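You operate a simulated robot arm through the tools that you are given. There is no shell and no other tool. Be economical: measure what you need, move in short steps, check, and stop when the job is done.

Carry out the task below with a simulated robot arm. There is one attempt and no reset: what you move stays moved.

JOB
Stack the bulb box that says "72" from the top of the green table on top of the bulb box that says "26".

The check looks at the end state, three seconds after you hand in, the way a careful person would. Anything else that was tipped, shoved, dropped, spilled or broken makes it a failure.

ROBOT AND FRAMES
A 7-joint arm with a two-finger parallel gripper on a trunk, on a base that drives. Base frame: it is fixed to the floor where the robot stands at the start and does not move with it; the origin is under the middle of the robot, x ahead of it, y to its left, z up. Lengths are in mm, angles in rad, forces in N, time in s.
With the tool pointing down near the work surface it reaches from about 320 to 740 mm from the robot's upright axis, wherever it stands. Its first joint turns from -2.007 to 2.007 rad. Payload 3.91 kg.
The tool frame sits at the grasp point between the pads (the TCP): z along the fingers, y along the line on which they close. The tips reach 30 mm beyond it. Largest opening 110 mm; finger width 20, thickness 10; the body of the gripper, 48 by 112 mm, starts 55 mm behind the TCP.
Orientation is that of the tool frame in the base frame, as [roll, pitch, yaw] about the fixed x, y, z axes, in that order (R = Rz(yaw) Ry(pitch) Rx(roll)). With the fingers straight down and closing along the base's y, the tool's x points along the base's -x, its y along +y and its z along -z.

CONTROLS
- The arm moves only by the tool nudge_tool. Its argument "increments" is a list of rows, each a list of 7 numbers: the shift along the tool's x, y, z in mm, then the turn, a rotation vector about the tool's x, y, z in rad, then the finger opening in mm, from 0 to 110. In form: [[dx, dy, dz, rx, ry, rz, jaw], ...]. A call has 1 to 12 rows; each row is the pose to reach, as a shift and turn from the pose commanded when the call began, along the tool's axes at that moment. A row lasts 0.2 s, in which the tool goes at most 50 mm and 0.15 rad; a call with a longer step from one row to the next is refused whole, and so is a gripper value outside its range. A pose out of reach is approached as far as the arm can. The call stops where the force on the tool passes 40 N (or 10 N more than at its start, if that is more) or the arm is blocked; 0.2 s more then pass. The fingers move at their own pace (about 108 mm/s each) and stop on an object; they squeeze with about 27 N. The grip force told is the motor's: it shows also when the fingers shut on nothing. Time passes only in rows, and 0.2 s behind the last, so rows that repeat a pose let the fingers close. It gives the time, the measured TCP pose, the force on the tool (base axes), the opening and the grip force at its end, in the units of the frame above (readings bear some noise), and new pictures: "pictures" is both (left out), scene, wrist or none.
- Cameras (640 x 400 px; columns grow to the right, rows downward): "scene" is now at [14.1, 150.7, 1579.5]; the picture's right is [-0.04, -1.00, 0.00], its down [-0.79, 0.03, -0.62] and it looks along [0.62, -0.03, -0.79] (base axes); focal length 266 px, centre (320, 200). "wrist" rides on the gripper at [72, 17, -103] in the tool frame; the picture's right is [-0.23, 0.97, 0.00], its down [-0.76, -0.18, -0.62] and it looks along [-0.61, -0.14, 0.78] (tool axes); focal length 222 px, centre (320, 200). There is no depth. A picture from a camera that has moved, and an enlarged one, comes with that camera's place and axes in the base frame and with its lens.
- raise_lower(by): slides the trunk up (or, below 0, down) by that many mm; the arm and the scene camera ride with it, the base frame stays. It gives what a move gives, with no picture.
- base_move(legs): drives the robot by 1 to 6 legs, each [ahead, turn to the left] in mm and rad, along the robot's own axes; the way and the turn of a leg run together, so that a leg with both is an arc; at most 1500 mm and 3.142 rad a leg. The arm and the cameras ride along, it lands a little off, and it stops where it bumps. It gives what a move gives, and a new picture of the scene camera.
- head_to(pan, tilt): turns the head with the scene camera to pan (to the left, within 2.705 rad either way) and tilt (down, from -0.506 to 1.204), counted from straight ahead of the robot. It gives what a move gives, and a new picture of the scene camera.
- inspect(camera, box): a new picture of the part [left, top, right, bottom] of that camera's present view, enlarged. No time passes.
- sign_off(): hands the job in; it is judged then, once.

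Go step by step. Nothing tells you exact positions but the pictures and the camera data: compare them with the known pose of the tool, close in by small moves and look again before you grip or let go. The budget is 120 turns and 260 pictures, counting those below and the enlarged ones. Unless the task says otherwise, let go and move clear before handing in, and close with one line.

The tools are called as name(argument=value, ...) on one line, values as JSON. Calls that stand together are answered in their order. nudge_tool: Moves the arm, as the interface text tells. Its arguments: {"type":"object","properties":{"increments":{"type":"array","items":{"type":"array","items":{"type":"number"}}},"pictures":{"type":"string","enum":["both","scene","wrist","none"]}},"required":["increments"]} The other tools are called the same way: raise_lower (by) slides the trunk up or down; base_move (legs) drives the base; head_to (pan, tilt) turns the head that bears the scene camera; inspect (camera, box) takes an enlarged picture of a part of a camera's view; sign_off () hands the job in.

At the start:

```text
clock: 0.0
ee_pos: [525.7, -138.8, 1084.9]
orientation: [3.139, 0.0, 3.14]
contact_force: [0.1, -0.1, 0.0]
finger_gap: 110.2
grasp_force: 0.1
trunk travel left (down, up): [-700.0, 290.0]
robot x, y, heading: [0.9, -0.5, 0.001]
head pan, tilt: [-0.044, 0.908]
```

scene: 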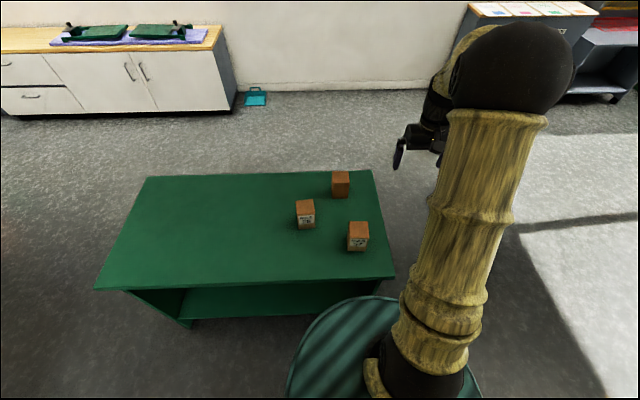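
wrist: 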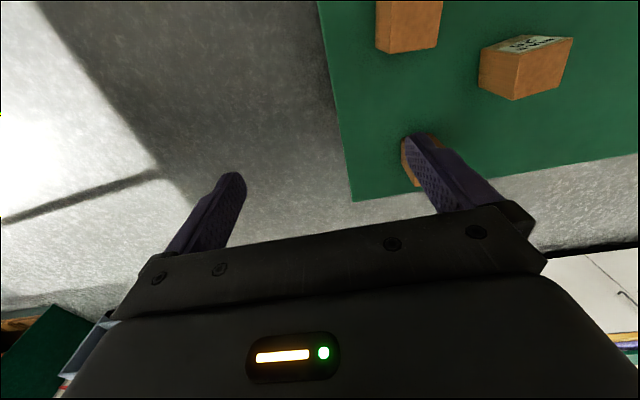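

I see three boxes on the green table near its right side. I'll enlarge the view to read the labels.

inspect(camera="scene", box=[280, 160, 400, 260])

inspect(camera="wrist", box=[320, 0, 640, 200])

```text
4.00 times, centred on (340, 210) of scene
camera zoom: at [14.1, 150.7, 1579.5], right [-0.04, -1.0, 0.0], down [-0.79, 0.03, -0.62], along [0.62, -0.03, -0.79], focal length 1063 px, centre (240, 160)
```

zoom: 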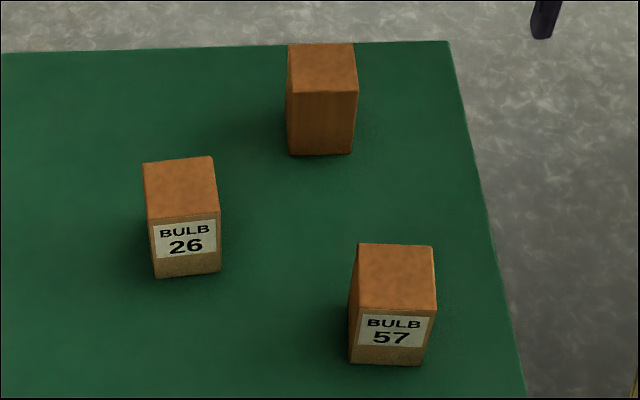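

```text
2.00 times, centred on (480, 100) of wrist
camera zoom: at [453.6, -123.3, 1188.7], right [0.23, 0.97, 0.0], down [0.76, -0.18, 0.62], along [0.61, -0.14, -0.78], focal length 444 px, centre (0, 400)
```

zoom: 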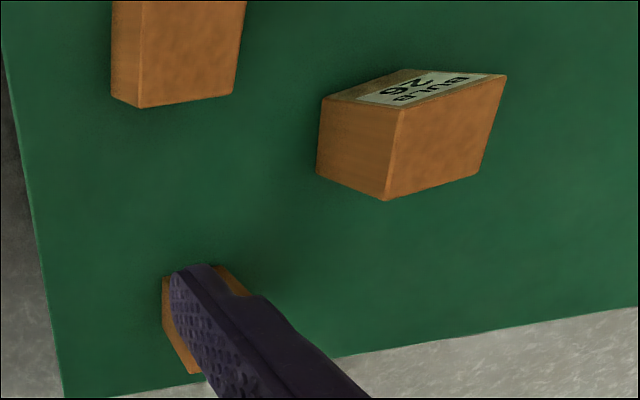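

Boxes 26 and 57 are readable. The third, at about (726, 37), shows no label on this side. I'll drive round the right end of the table to see its other faces, which is also a good place to work from.

base_move(legs=[[0, -1.571], [620, 0], [0, 1.571], [1150, 0]])

head_to(pan=2.1, tilt=0.75)

```text
clock: 16.7
ee_pos: [1634.6, -821.5, 1084.6]
orientation: [3.14, 0.001, 3.111]
contact_force: [-0.1, 0.4, 0.3]
finger_gap: 110.3
grasp_force: 0.1
trunk travel left (down, up): [-700.0, 290.0]
robot x, y, heading: [1111.4, -664.4, -0.036]
head pan, tilt: [-0.044, 0.908]
camera scene: at [1131.5, -514.8, 1579.5], right [-0.08, -1.0, 0.0], down [-0.79, 0.06, -0.62], along [0.61, -0.05, -0.79], focal length 266 px, centre (320, 200)
```

scene: 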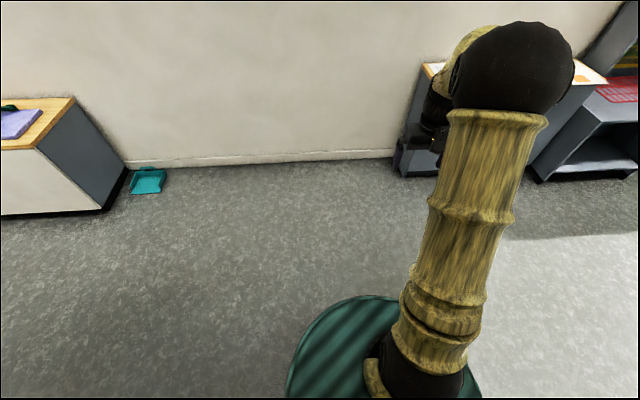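

```text
clock: 18.7
ee_pos: [1632.6, -821.3, 1084.8]
orientation: [3.14, 0.001, 3.111]
contact_force: [1.3, 0.5, 0.6]
finger_gap: 110.0
grasp_force: 0.2
trunk travel left (down, up): [-700.0, 290.0]
robot x, y, heading: [1112.2, -664.0, -0.033]
head pan, tilt: [2.1, 0.75]
camera scene: at [1016.8, -436.2, 1592.0], right [0.88, 0.48, 0.0], down [0.32, -0.6, -0.73], along [-0.35, 0.64, -0.68], focal length 266 px, centre (320, 200)
```

scene: 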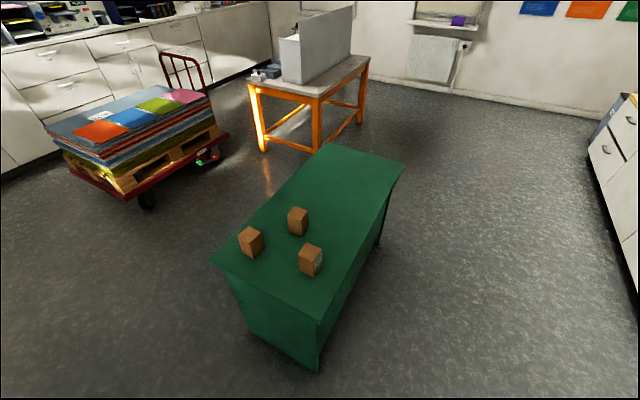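

inspect(camera="scene", box=[280, 235, 344, 275])

inspect(camera="scene", box=[200, 180, 360, 280])

```text
10.00 times, centred on (312, 255) of scene
camera zoom: at [1016.8, -436.2, 1592.0], right [0.88, 0.48, 0.0], down [0.32, -0.6, -0.73], along [-0.35, 0.64, -0.68], focal length 2656 px, centre (400, -350)
```

zoom: 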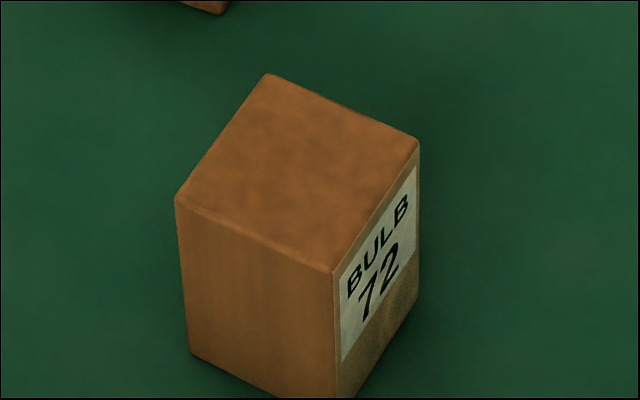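

```text
4.00 times, centred on (280, 230) of scene
camera zoom: at [1016.8, -436.2, 1592.0], right [0.88, 0.48, 0.0], down [0.32, -0.6, -0.73], along [-0.35, 0.64, -0.68], focal length 1063 px, centre (480, 80)
```

zoom: 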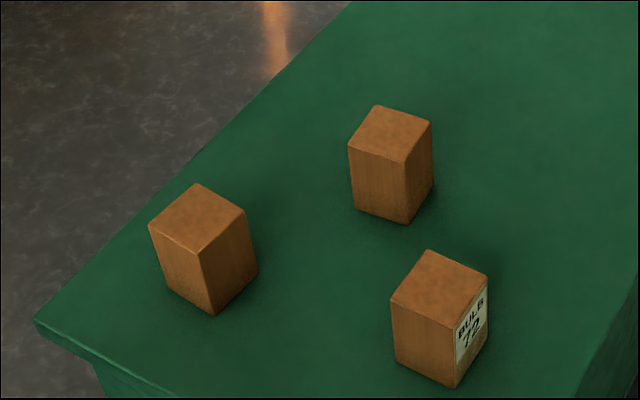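

The third box is confirmed as "72", with its label facing away from the start position. I'll place the robot at the right end of the table, facing +y.

base_move(legs=[[-410, 0], [0, 1.604], [150, 0]])

head_to(pan=0.0, tilt=1.0)

```text
clock: 26.2
ee_pos: [816.0, 28.7, 1083.4]
orientation: [3.141, 0.002, -1.543]
contact_force: [0.0, 0.4, -0.9]
finger_gap: 110.0
grasp_force: 0.1
trunk travel left (down, up): [-700.0, 290.0]
robot x, y, heading: [692.4, -502.9, 1.598]
head pan, tilt: [2.1, 0.75]
camera scene: at [469.2, -606.4, 1592.1], right [-0.53, 0.85, 0.0], down [0.58, 0.36, -0.73], along [-0.62, -0.39, -0.68], focal length 266 px, centre (320, 200)
```

scene: 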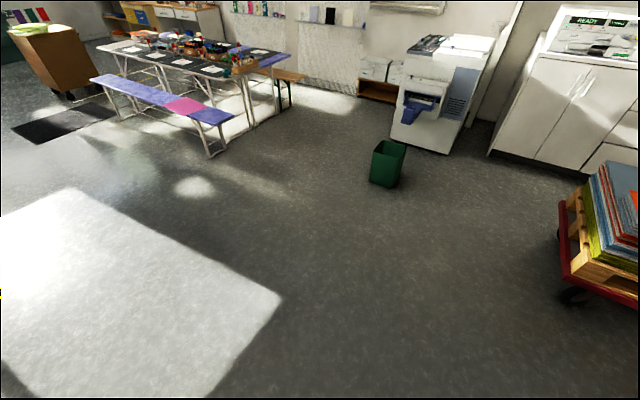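

```text
clock: 28.2
ee_pos: [816.7, 26.7, 1084.8]
orientation: [3.141, -0.001, -1.544]
contact_force: [0.0, 0.0, 0.3]
finger_gap: 109.9
grasp_force: 0.0
trunk travel left (down, up): [-700.0, 290.0]
robot x, y, heading: [692.9, -502.7, 1.597]
head pan, tilt: [0.0, 1.0]
camera scene: at [537.8, -494.7, 1572.8], right [1.0, 0.03, 0.0], down [0.02, -0.84, -0.54], along [-0.01, 0.54, -0.84], focal length 266 px, centre (320, 200)
```

scene: 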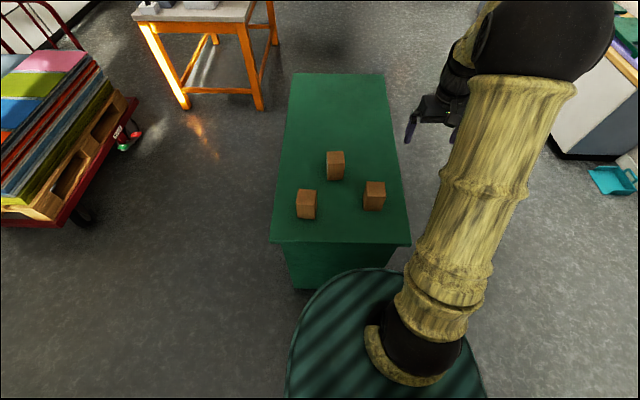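

inspect(camera="scene", box=[280, 140, 408, 220])

```text
5.00 times, centred on (344, 180) of scene
camera zoom: at [537.8, -494.7, 1572.8], right [1.0, 0.03, 0.0], down [0.02, -0.84, -0.54], along [-0.01, 0.54, -0.84], focal length 1328 px, centre (200, 300)
```

zoom: 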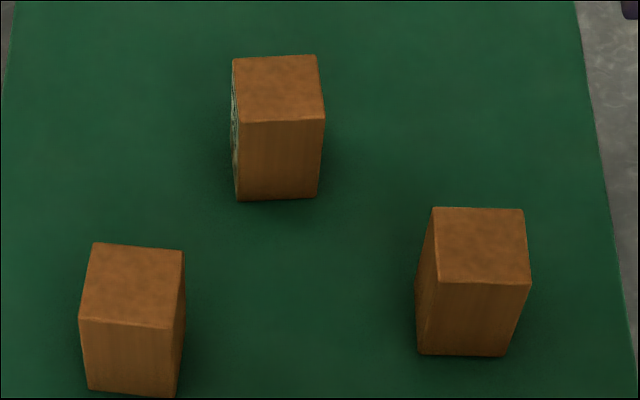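

Box 72 is centred at about (721, 41), aligned with the base axes, about 63 square by 96 tall. Box 26 is at about (579, 181), turned by about 0.075 rad. I'll move above box 72 and look.

nudge_tool(increments=[[-5, 35, 20, 0, 0, 0.01, 110], [-10, 70, 40, 0, 0, 0.02, 110], [-16, 94, 70, 0, 0, 0.027, 110], [-16, 94, 110, 0, 0, 0.027, 110], [-16, 94, 130, 0, 0, 0.027, 110]])

```text
clock: 29.4
ee_pos: [722.8, 40.2, 955.9]
orientation: [3.138, 0.0, -1.574]
contact_force: [-0.7, 0.6, -0.1]
finger_gap: 110.0
grasp_force: 0.1
trunk travel left (down, up): [-700.0, 290.0]
robot x, y, heading: [694.3, -503.5, 1.598]
head pan, tilt: [0.0, 1.0]
camera scene: at [537.9, -494.5, 1572.8], right [1.0, 0.03, 0.0], down [0.02, -0.84, -0.54], along [-0.01, 0.54, -0.84], focal length 266 px, centre (320, 200)
camera wrist: at [706.6, -33.1, 1059.5], right [-0.97, 0.23, 0.0], down [0.18, 0.76, 0.62], along [0.14, 0.61, -0.78], focal length 222 px, centre (320, 200)
```

scene: 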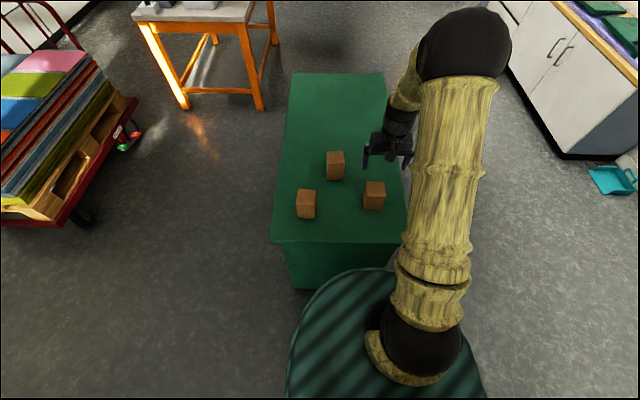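
wrist: 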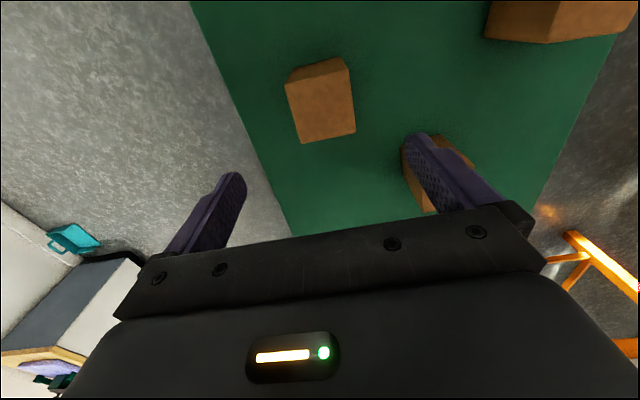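

The wrist view puts box 72's top at about (719, 38), which agrees with my estimate. I'll descend part way and check the finger clearances.

nudge_tool(increments=[[0, 2, 40, 0, 0, 0, 110], [0, 2, 80, 0, 0, 0, 110], [0, 2, 95, 0, 0, 0, 110]])

inspect(camera="scene", box=[312, 130, 440, 210])

```text
clock: 30.2
ee_pos: [719.2, 41.5, 859.1]
orientation: [3.141, 0.0, -1.571]
contact_force: [-0.8, -0.8, 0.3]
finger_gap: 109.9
grasp_force: 0.1
trunk travel left (down, up): [-700.0, 290.0]
robot x, y, heading: [690.1, -499.3, 1.599]
head pan, tilt: [0.0, 1.0]
camera scene: at [537.9, -494.5, 1572.8], right [1.0, 0.03, 0.0], down [0.02, -0.84, -0.54], along [-0.01, 0.54, -0.84], focal length 266 px, centre (320, 200)
camera wrist: at [704.4, -32.5, 962.7], right [-0.97, 0.23, 0.0], down [0.18, 0.76, 0.62], along [0.14, 0.61, -0.78], focal length 222 px, centre (320, 200)
```

scene: 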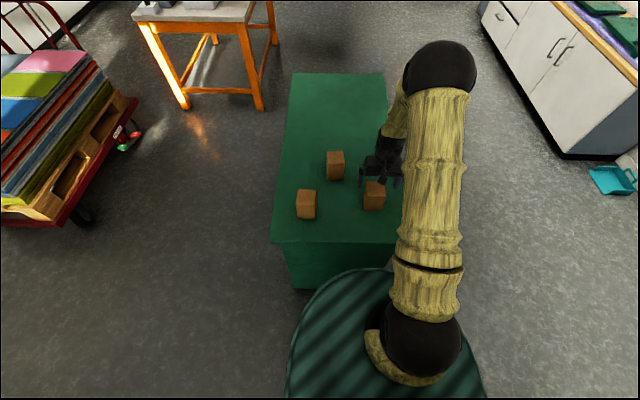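
wrist: 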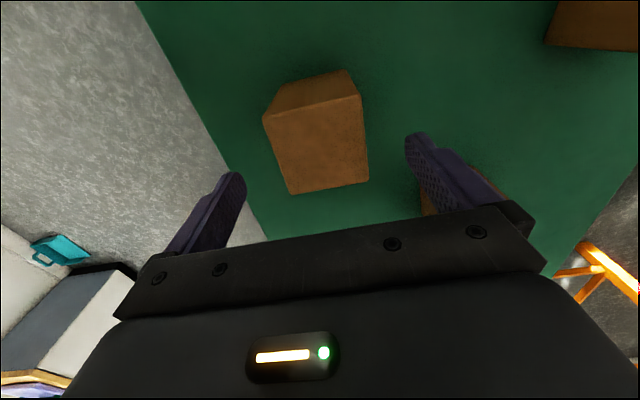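

```text
5.00 times, centred on (376, 170) of scene
camera zoom: at [537.9, -494.5, 1572.8], right [1.0, 0.03, 0.0], down [0.02, -0.84, -0.54], along [-0.01, 0.54, -0.84], focal length 1328 px, centre (40, 350)
```

zoom: 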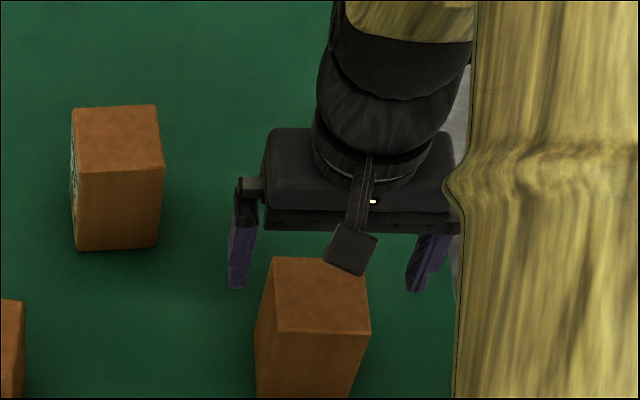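

The box sits between the fingers, at about (719, 37). I'll descend to grasp height and then close.

nudge_tool(increments=[[3, 0, 30, 0, 0, 0, 110], [3, 0, 60, 0, 0, 0, 110], [3, 0, 78, 0, 0, 0, 110], [3, 0, 78, 0, 0, 0, 110]])

```text
clock: 31.2
ee_pos: [719.9, 40.1, 782.4]
orientation: [3.14, -0.001, -1.569]
contact_force: [-0.5, 0.1, 0.9]
finger_gap: 109.9
grasp_force: 0.2
trunk travel left (down, up): [-700.0, 290.0]
robot x, y, heading: [688.4, -502.2, 1.592]
head pan, tilt: [0.0, 1.0]
camera scene: at [537.9, -494.7, 1572.8], right [1.0, 0.03, 0.0], down [0.02, -0.84, -0.54], along [-0.01, 0.54, -0.84], focal length 266 px, centre (320, 200)
camera wrist: at [703.3, -34.3, 886.0], right [-0.97, 0.23, 0.0], down [0.18, 0.76, 0.62], along [0.14, 0.61, -0.78], focal length 222 px, centre (320, 200)
```

scene: 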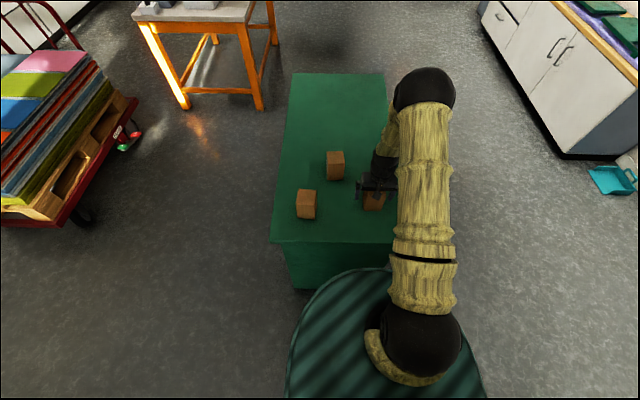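
wrist: 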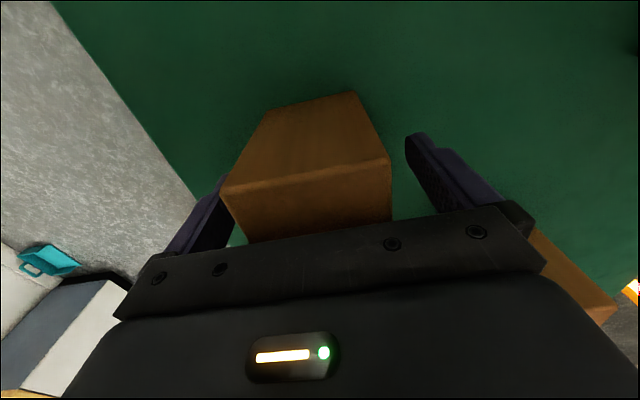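

The box's near top edge runs from x 688 to 752 at y 8, so it is centred and aligned in the fingers. Closing now.

nudge_tool(increments=[[0, 0, 0, 0, 0, 0, 80], [0, 0, 0, 0, 0, 0, 50], [0, 0, 0, 0, 0, 0, 50], [0, 0, 0, 0, 0, 0, 50]], pictures="none")

```text
clock: 32.2
ee_pos: [719.9, 39.4, 782.8]
orientation: [3.14, -0.002, -1.571]
contact_force: [0.2, -0.1, -0.3]
finger_gap: 64.6
grasp_force: 26.7
trunk travel left (down, up): [-700.0, 290.0]
robot x, y, heading: [694.3, -500.9, 1.589]
head pan, tilt: [0.0, 1.0]
```

Gripped at a 64.6 mm opening. I'll lift straight up, then carry the box over box 26.

nudge_tool(increments=[[0, 0, -20, 0, 0, 0, 50], [0, 0, -60, 0, 0, 0, 50], [0, 0, -100, 0, 0, 0, 50], [0, 0, -150, 0, 0, 0, 50], [-30, 30, -150, 0, 0, 0, 50], [-60, 60, -150, 0, 0, -0.03, 50], [-90, 90, -150, 0, 0, -0.06, 50], [-120, 120, -150, 0, 0, -0.075, 50], [-140, 141, -150, 0, 0, -0.075, 50], [-140, 141, -150, 0, 0, -0.075, 50]])

inspect(camera="scene", box=[280, 110, 408, 190])

```text
clock: 34.4
ee_pos: [578.7, 177.5, 928.3]
orientation: [3.14, 0.001, -1.497]
contact_force: [0.9, 0.0, -0.8]
finger_gap: 64.5
grasp_force: 26.6
trunk travel left (down, up): [-700.0, 290.0]
robot x, y, heading: [695.5, -500.1, 1.594]
head pan, tilt: [0.0, 1.0]
camera scene: at [537.8, -494.7, 1572.8], right [1.0, 0.03, 0.0], down [0.02, -0.84, -0.54], along [-0.01, 0.54, -0.84], focal length 266 px, centre (320, 200)
camera wrist: at [568.7, 103.3, 1033.8], right [-0.99, 0.15, 0.0], down [0.12, 0.77, 0.62], along [0.1, 0.62, -0.78], focal length 222 px, centre (320, 200)
```

scene: 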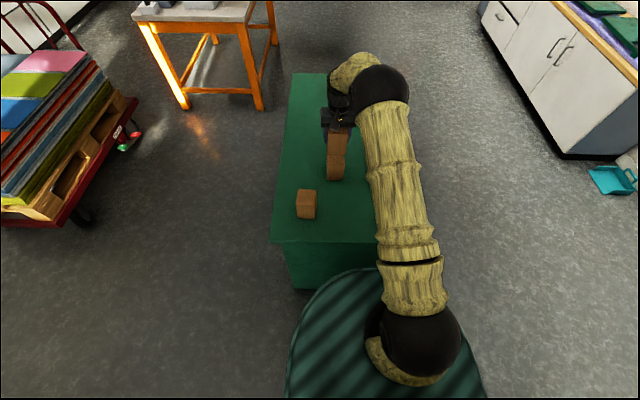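
wrist: 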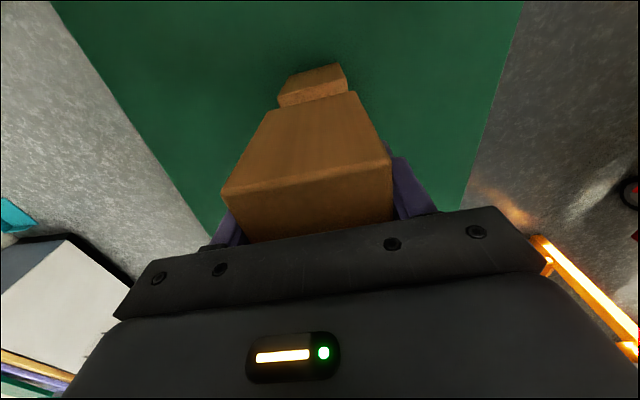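

```text
5.00 times, centred on (344, 150) of scene
camera zoom: at [537.8, -494.7, 1572.8], right [1.0, 0.03, 0.0], down [0.02, -0.84, -0.54], along [-0.01, 0.54, -0.84], focal length 1328 px, centre (200, 450)
```

zoom: 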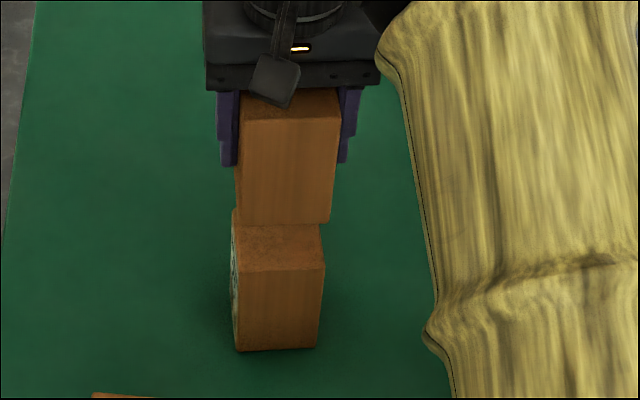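

Box 72 is over box 26 with about 50 mm to go. I'll enlarge the gap to fine-tune the alignment.

inspect(camera="scene", box=[312, 145, 360, 185])

inspect(camera="wrist", box=[220, 50, 400, 200])

```text
10.00 times, centred on (336, 165) of scene
camera zoom: at [537.8, -494.7, 1572.8], right [1.0, 0.03, 0.0], down [0.02, -0.84, -0.54], along [-0.01, 0.54, -0.84], focal length 2656 px, centre (160, 550)
```

zoom: 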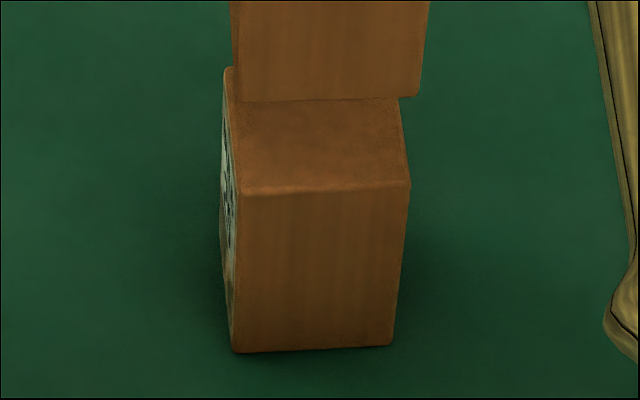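

```text
2.67 times, centred on (310, 125) of wrist
camera zoom: at [568.7, 103.3, 1033.8], right [-0.99, 0.15, 0.0], down [0.12, 0.77, 0.62], along [0.1, 0.62, -0.78], focal length 592 px, centre (347, 400)
```

zoom: 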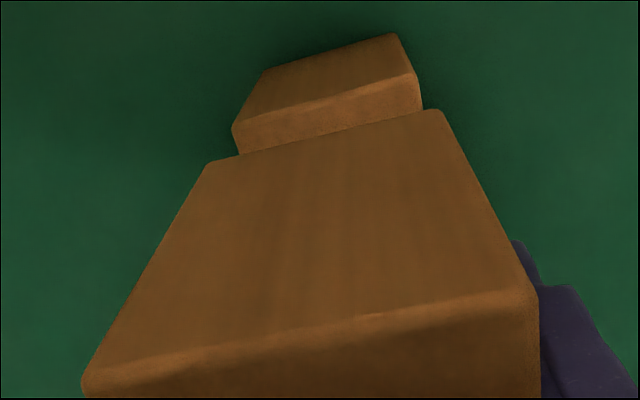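

Box 72's alignment matches in y and yaw; it needs about 2 mm in +x. I'll adjust and descend most of the gap.

nudge_tool(increments=[[0, -2, 10, 0, 0, 0, 50], [0, -2, 25, 0, 0, 0, 50], [0, -2, 38, 0, 0, 0, 50], [0, -2, 42, 0, 0, 0, 50], [0, -2, 42, 0, 0, 0, 50]], pictures="none")

inspect(camera="scene", box=[312, 145, 360, 185])

```text
clock: 35.6
ee_pos: [582.3, 178.6, 888.5]
orientation: [-3.141, 0.001, -1.495]
contact_force: [-0.1, -0.1, 0.2]
finger_gap: 64.7
grasp_force: 26.5
trunk travel left (down, up): [-700.0, 290.0]
robot x, y, heading: [692.9, -501.2, 1.603]
head pan, tilt: [0.0, 1.0]
```

```text
10.00 times, centred on (336, 165) of scene
camera zoom: at [537.8, -494.5, 1572.8], right [1.0, 0.03, 0.0], down [0.02, -0.84, -0.54], along [-0.01, 0.54, -0.84], focal length 2656 px, centre (160, 550)
```

zoom: 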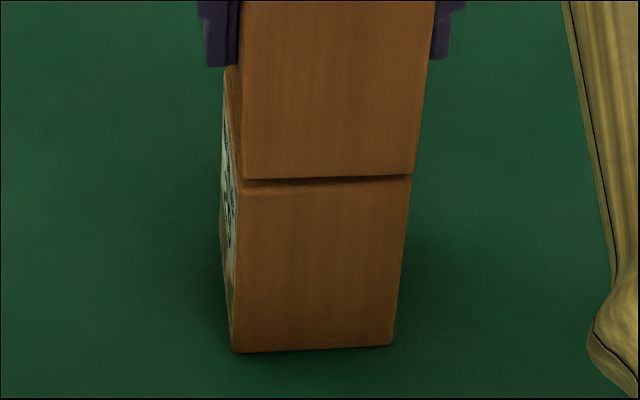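

The boxes are well aligned with a few mm of gap left. I'll lower in small steps while watching the force.

nudge_tool(increments=[[0, 1, 2, 0, 0, 0, 50], [0, 1, 4, 0, 0, 0, 50], [0, 1, 6, 0, 0, 0, 50]], pictures="none")

inspect(camera="scene", box=[312, 145, 360, 185])

```text
clock: 36.4
ee_pos: [581.5, 178.4, 884.1]
orientation: [3.139, -0.001, -1.497]
contact_force: [0.2, 0.3, -1.2]
finger_gap: 64.6
grasp_force: 27.2
trunk travel left (down, up): [-700.0, 290.0]
robot x, y, heading: [693.1, -500.6, 1.595]
head pan, tilt: [0.0, 1.0]
```

```text
10.00 times, centred on (336, 165) of scene
camera zoom: at [537.8, -494.5, 1572.8], right [1.0, 0.03, 0.0], down [0.02, -0.84, -0.54], along [-0.01, 0.54, -0.84], focal length 2656 px, centre (160, 550)
```

zoom: 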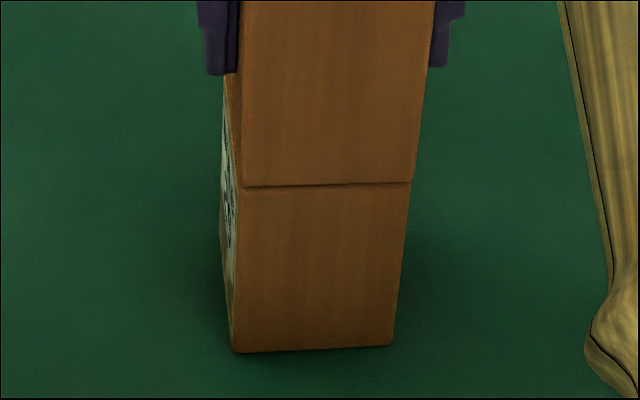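

Nearly touching, with no contact force yet. I'll continue in 1 mm steps.

nudge_tool(increments=[[0, 0, 1, 0, 0, 0, 50], [0, 0, 2, 0, 0, 0, 50], [0, 0, 2, 0, 0, 0, 50]], pictures="none")

inspect(camera="scene", box=[312, 145, 360, 185])

```text
clock: 37.2
ee_pos: [581.6, 179.0, 883.3]
orientation: [3.139, 0.002, -1.497]
contact_force: [-0.5, -0.8, 1.5]
finger_gap: 64.7
grasp_force: 27.5
trunk travel left (down, up): [-700.0, 290.0]
robot x, y, heading: [696.9, -503.1, 1.596]
head pan, tilt: [0.0, 1.0]
```

```text
10.00 times, centred on (336, 165) of scene
camera zoom: at [537.8, -494.7, 1572.8], right [1.0, 0.03, 0.0], down [0.02, -0.84, -0.54], along [-0.01, 0.54, -0.84], focal length 2656 px, centre (160, 550)
```

zoom: 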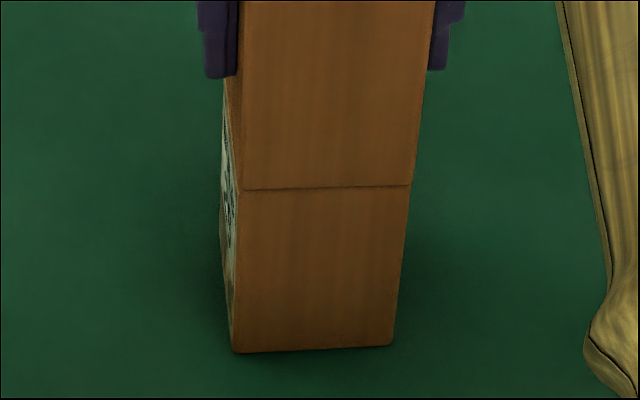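

nudge_tool(increments=[[0, 0, 0.7, 0, 0, 0, 50], [0, 0, 1.4, 0, 0, 0, 50], [0, 0, 1.4, 0, 0, 0, 50]], pictures="none")

inspect(camera="scene", box=[312, 145, 360, 185])

```text
clock: 38.0
ee_pos: [581.4, 178.5, 881.5]
orientation: [3.141, 0.003, -1.497]
contact_force: [0.5, 1.4, 12.7]
finger_gap: 64.5
grasp_force: 26.9
trunk travel left (down, up): [-700.0, 290.0]
robot x, y, heading: [692.6, -502.4, 1.595]
head pan, tilt: [0.0, 1.0]
```

```text
10.00 times, centred on (336, 165) of scene
camera zoom: at [538.1, -496.0, 1573.0], right [1.0, 0.03, 0.0], down [0.02, -0.84, -0.54], along [-0.01, 0.54, -0.84], focal length 2656 px, centre (160, 550)
```

zoom: 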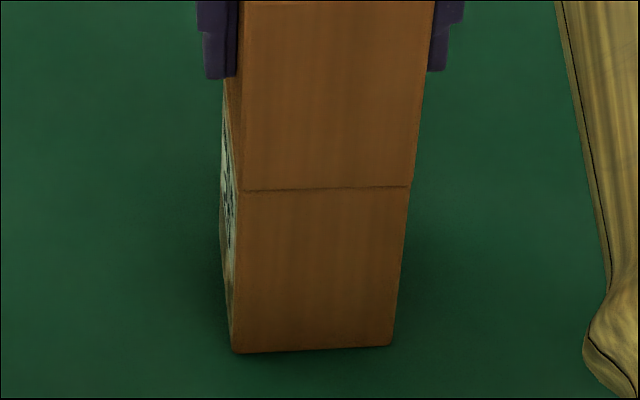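

The contact force is 12.7 N, so box 72 is resting on box 26. I'll ease off slightly, open, and rise straight up.

nudge_tool(increments=[[0, 0, -0.7, 0, 0, 0, 50], [0, 0, -0.7, 0, 0, 0, 72], [0, 0, -0.7, 0, 0, 0, 90], [0, 0, -0.7, 0, 0, 0, 108], [0, 0, -0.7, 0, 0, 0, 108]])

```text
clock: 39.2
ee_pos: [581.3, 178.4, 880.7]
orientation: [3.141, -0.001, -1.497]
contact_force: [0.8, -0.3, -1.0]
finger_gap: 107.9
grasp_force: 0.2
trunk travel left (down, up): [-700.0, 290.0]
robot x, y, heading: [692.3, -505.2, 1.597]
head pan, tilt: [0.0, 1.0]
camera scene: at [537.8, -494.6, 1572.8], right [1.0, 0.03, 0.0], down [0.02, -0.84, -0.54], along [-0.01, 0.54, -0.84], focal length 266 px, centre (320, 200)
camera wrist: at [570.6, 103.4, 984.8], right [-0.99, 0.15, 0.0], down [0.12, 0.77, 0.62], along [0.1, 0.62, -0.78], focal length 222 px, centre (320, 200)
```

scene: 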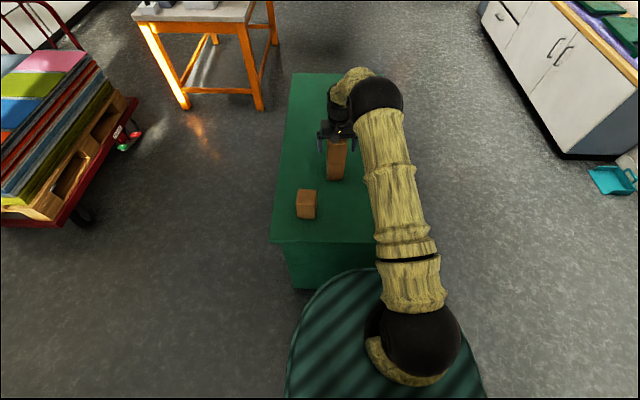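
wrist: 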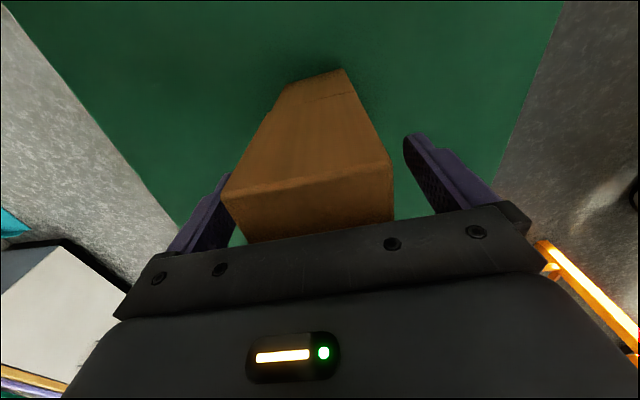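

Released cleanly and the stack is standing. Now I'll rise straight up and move aside.

nudge_tool(increments=[[0, 0, -20, 0, 0, 0, 108], [0, 0, -55, 0, 0, 0, 108], [0, 0, -95, 0, 0, 0, 108], [0, 0, -140, 0, 0, 0, 108], [0, 0, -170, 0, 0, 0, 108], [0, -45, -170, 0, 0, 0, 108], [0, -90, -170, 0, 0, 0, 108], [0, -135, -170, 0, 0, 0, 108], [0, -160, -170, 0, 0, 0, 108]])

inspect(camera="scene", box=[280, 120, 408, 220])

```text
clock: 41.2
ee_pos: [741.2, 191.3, 1050.5]
orientation: [3.14, 0.0, -1.497]
contact_force: [0.4, 0.3, -0.1]
finger_gap: 108.2
grasp_force: 0.0
trunk travel left (down, up): [-700.0, 290.0]
robot x, y, heading: [694.7, -503.5, 1.601]
head pan, tilt: [0.0, 1.0]
camera scene: at [538.4, -494.5, 1572.9], right [1.0, 0.03, 0.0], down [0.02, -0.84, -0.54], along [-0.01, 0.54, -0.84], focal length 266 px, centre (320, 200)
camera wrist: at [730.6, 117.0, 1153.8], right [-0.99, 0.15, 0.0], down [0.12, 0.77, 0.62], along [0.1, 0.62, -0.78], focal length 222 px, centre (320, 200)
```

scene: 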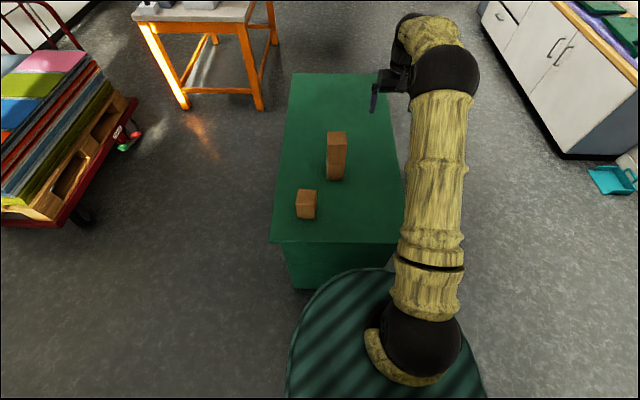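
wrist: 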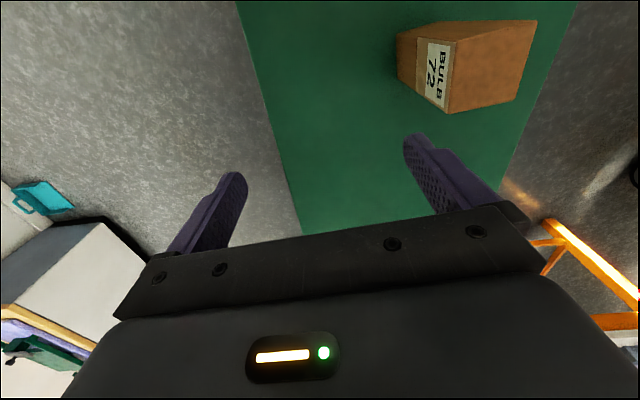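

```text
4.00 times, centred on (344, 170) of scene
camera zoom: at [538.4, -494.5, 1572.9], right [1.0, 0.03, 0.0], down [0.02, -0.84, -0.54], along [-0.01, 0.54, -0.84], focal length 1063 px, centre (224, 320)
```

zoom: 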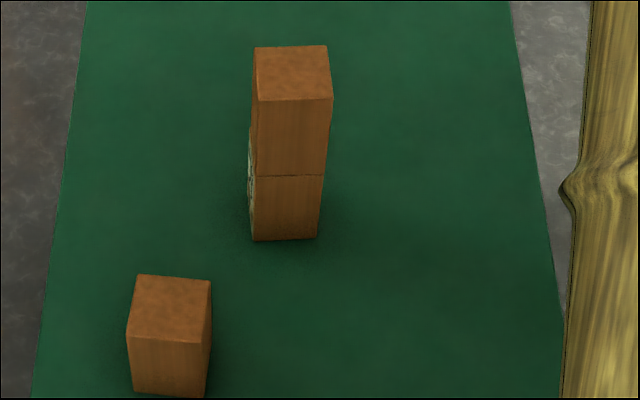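

Box 72 stands squarely on box 26, box 57 has not moved, and the gripper is clear, so I'm handing in.

sign_off()

```text
The job is handed in.
```

The "72" bulb box is stacked squarely on the "26" box; nothing else on the table was moved, and the job is handed in.
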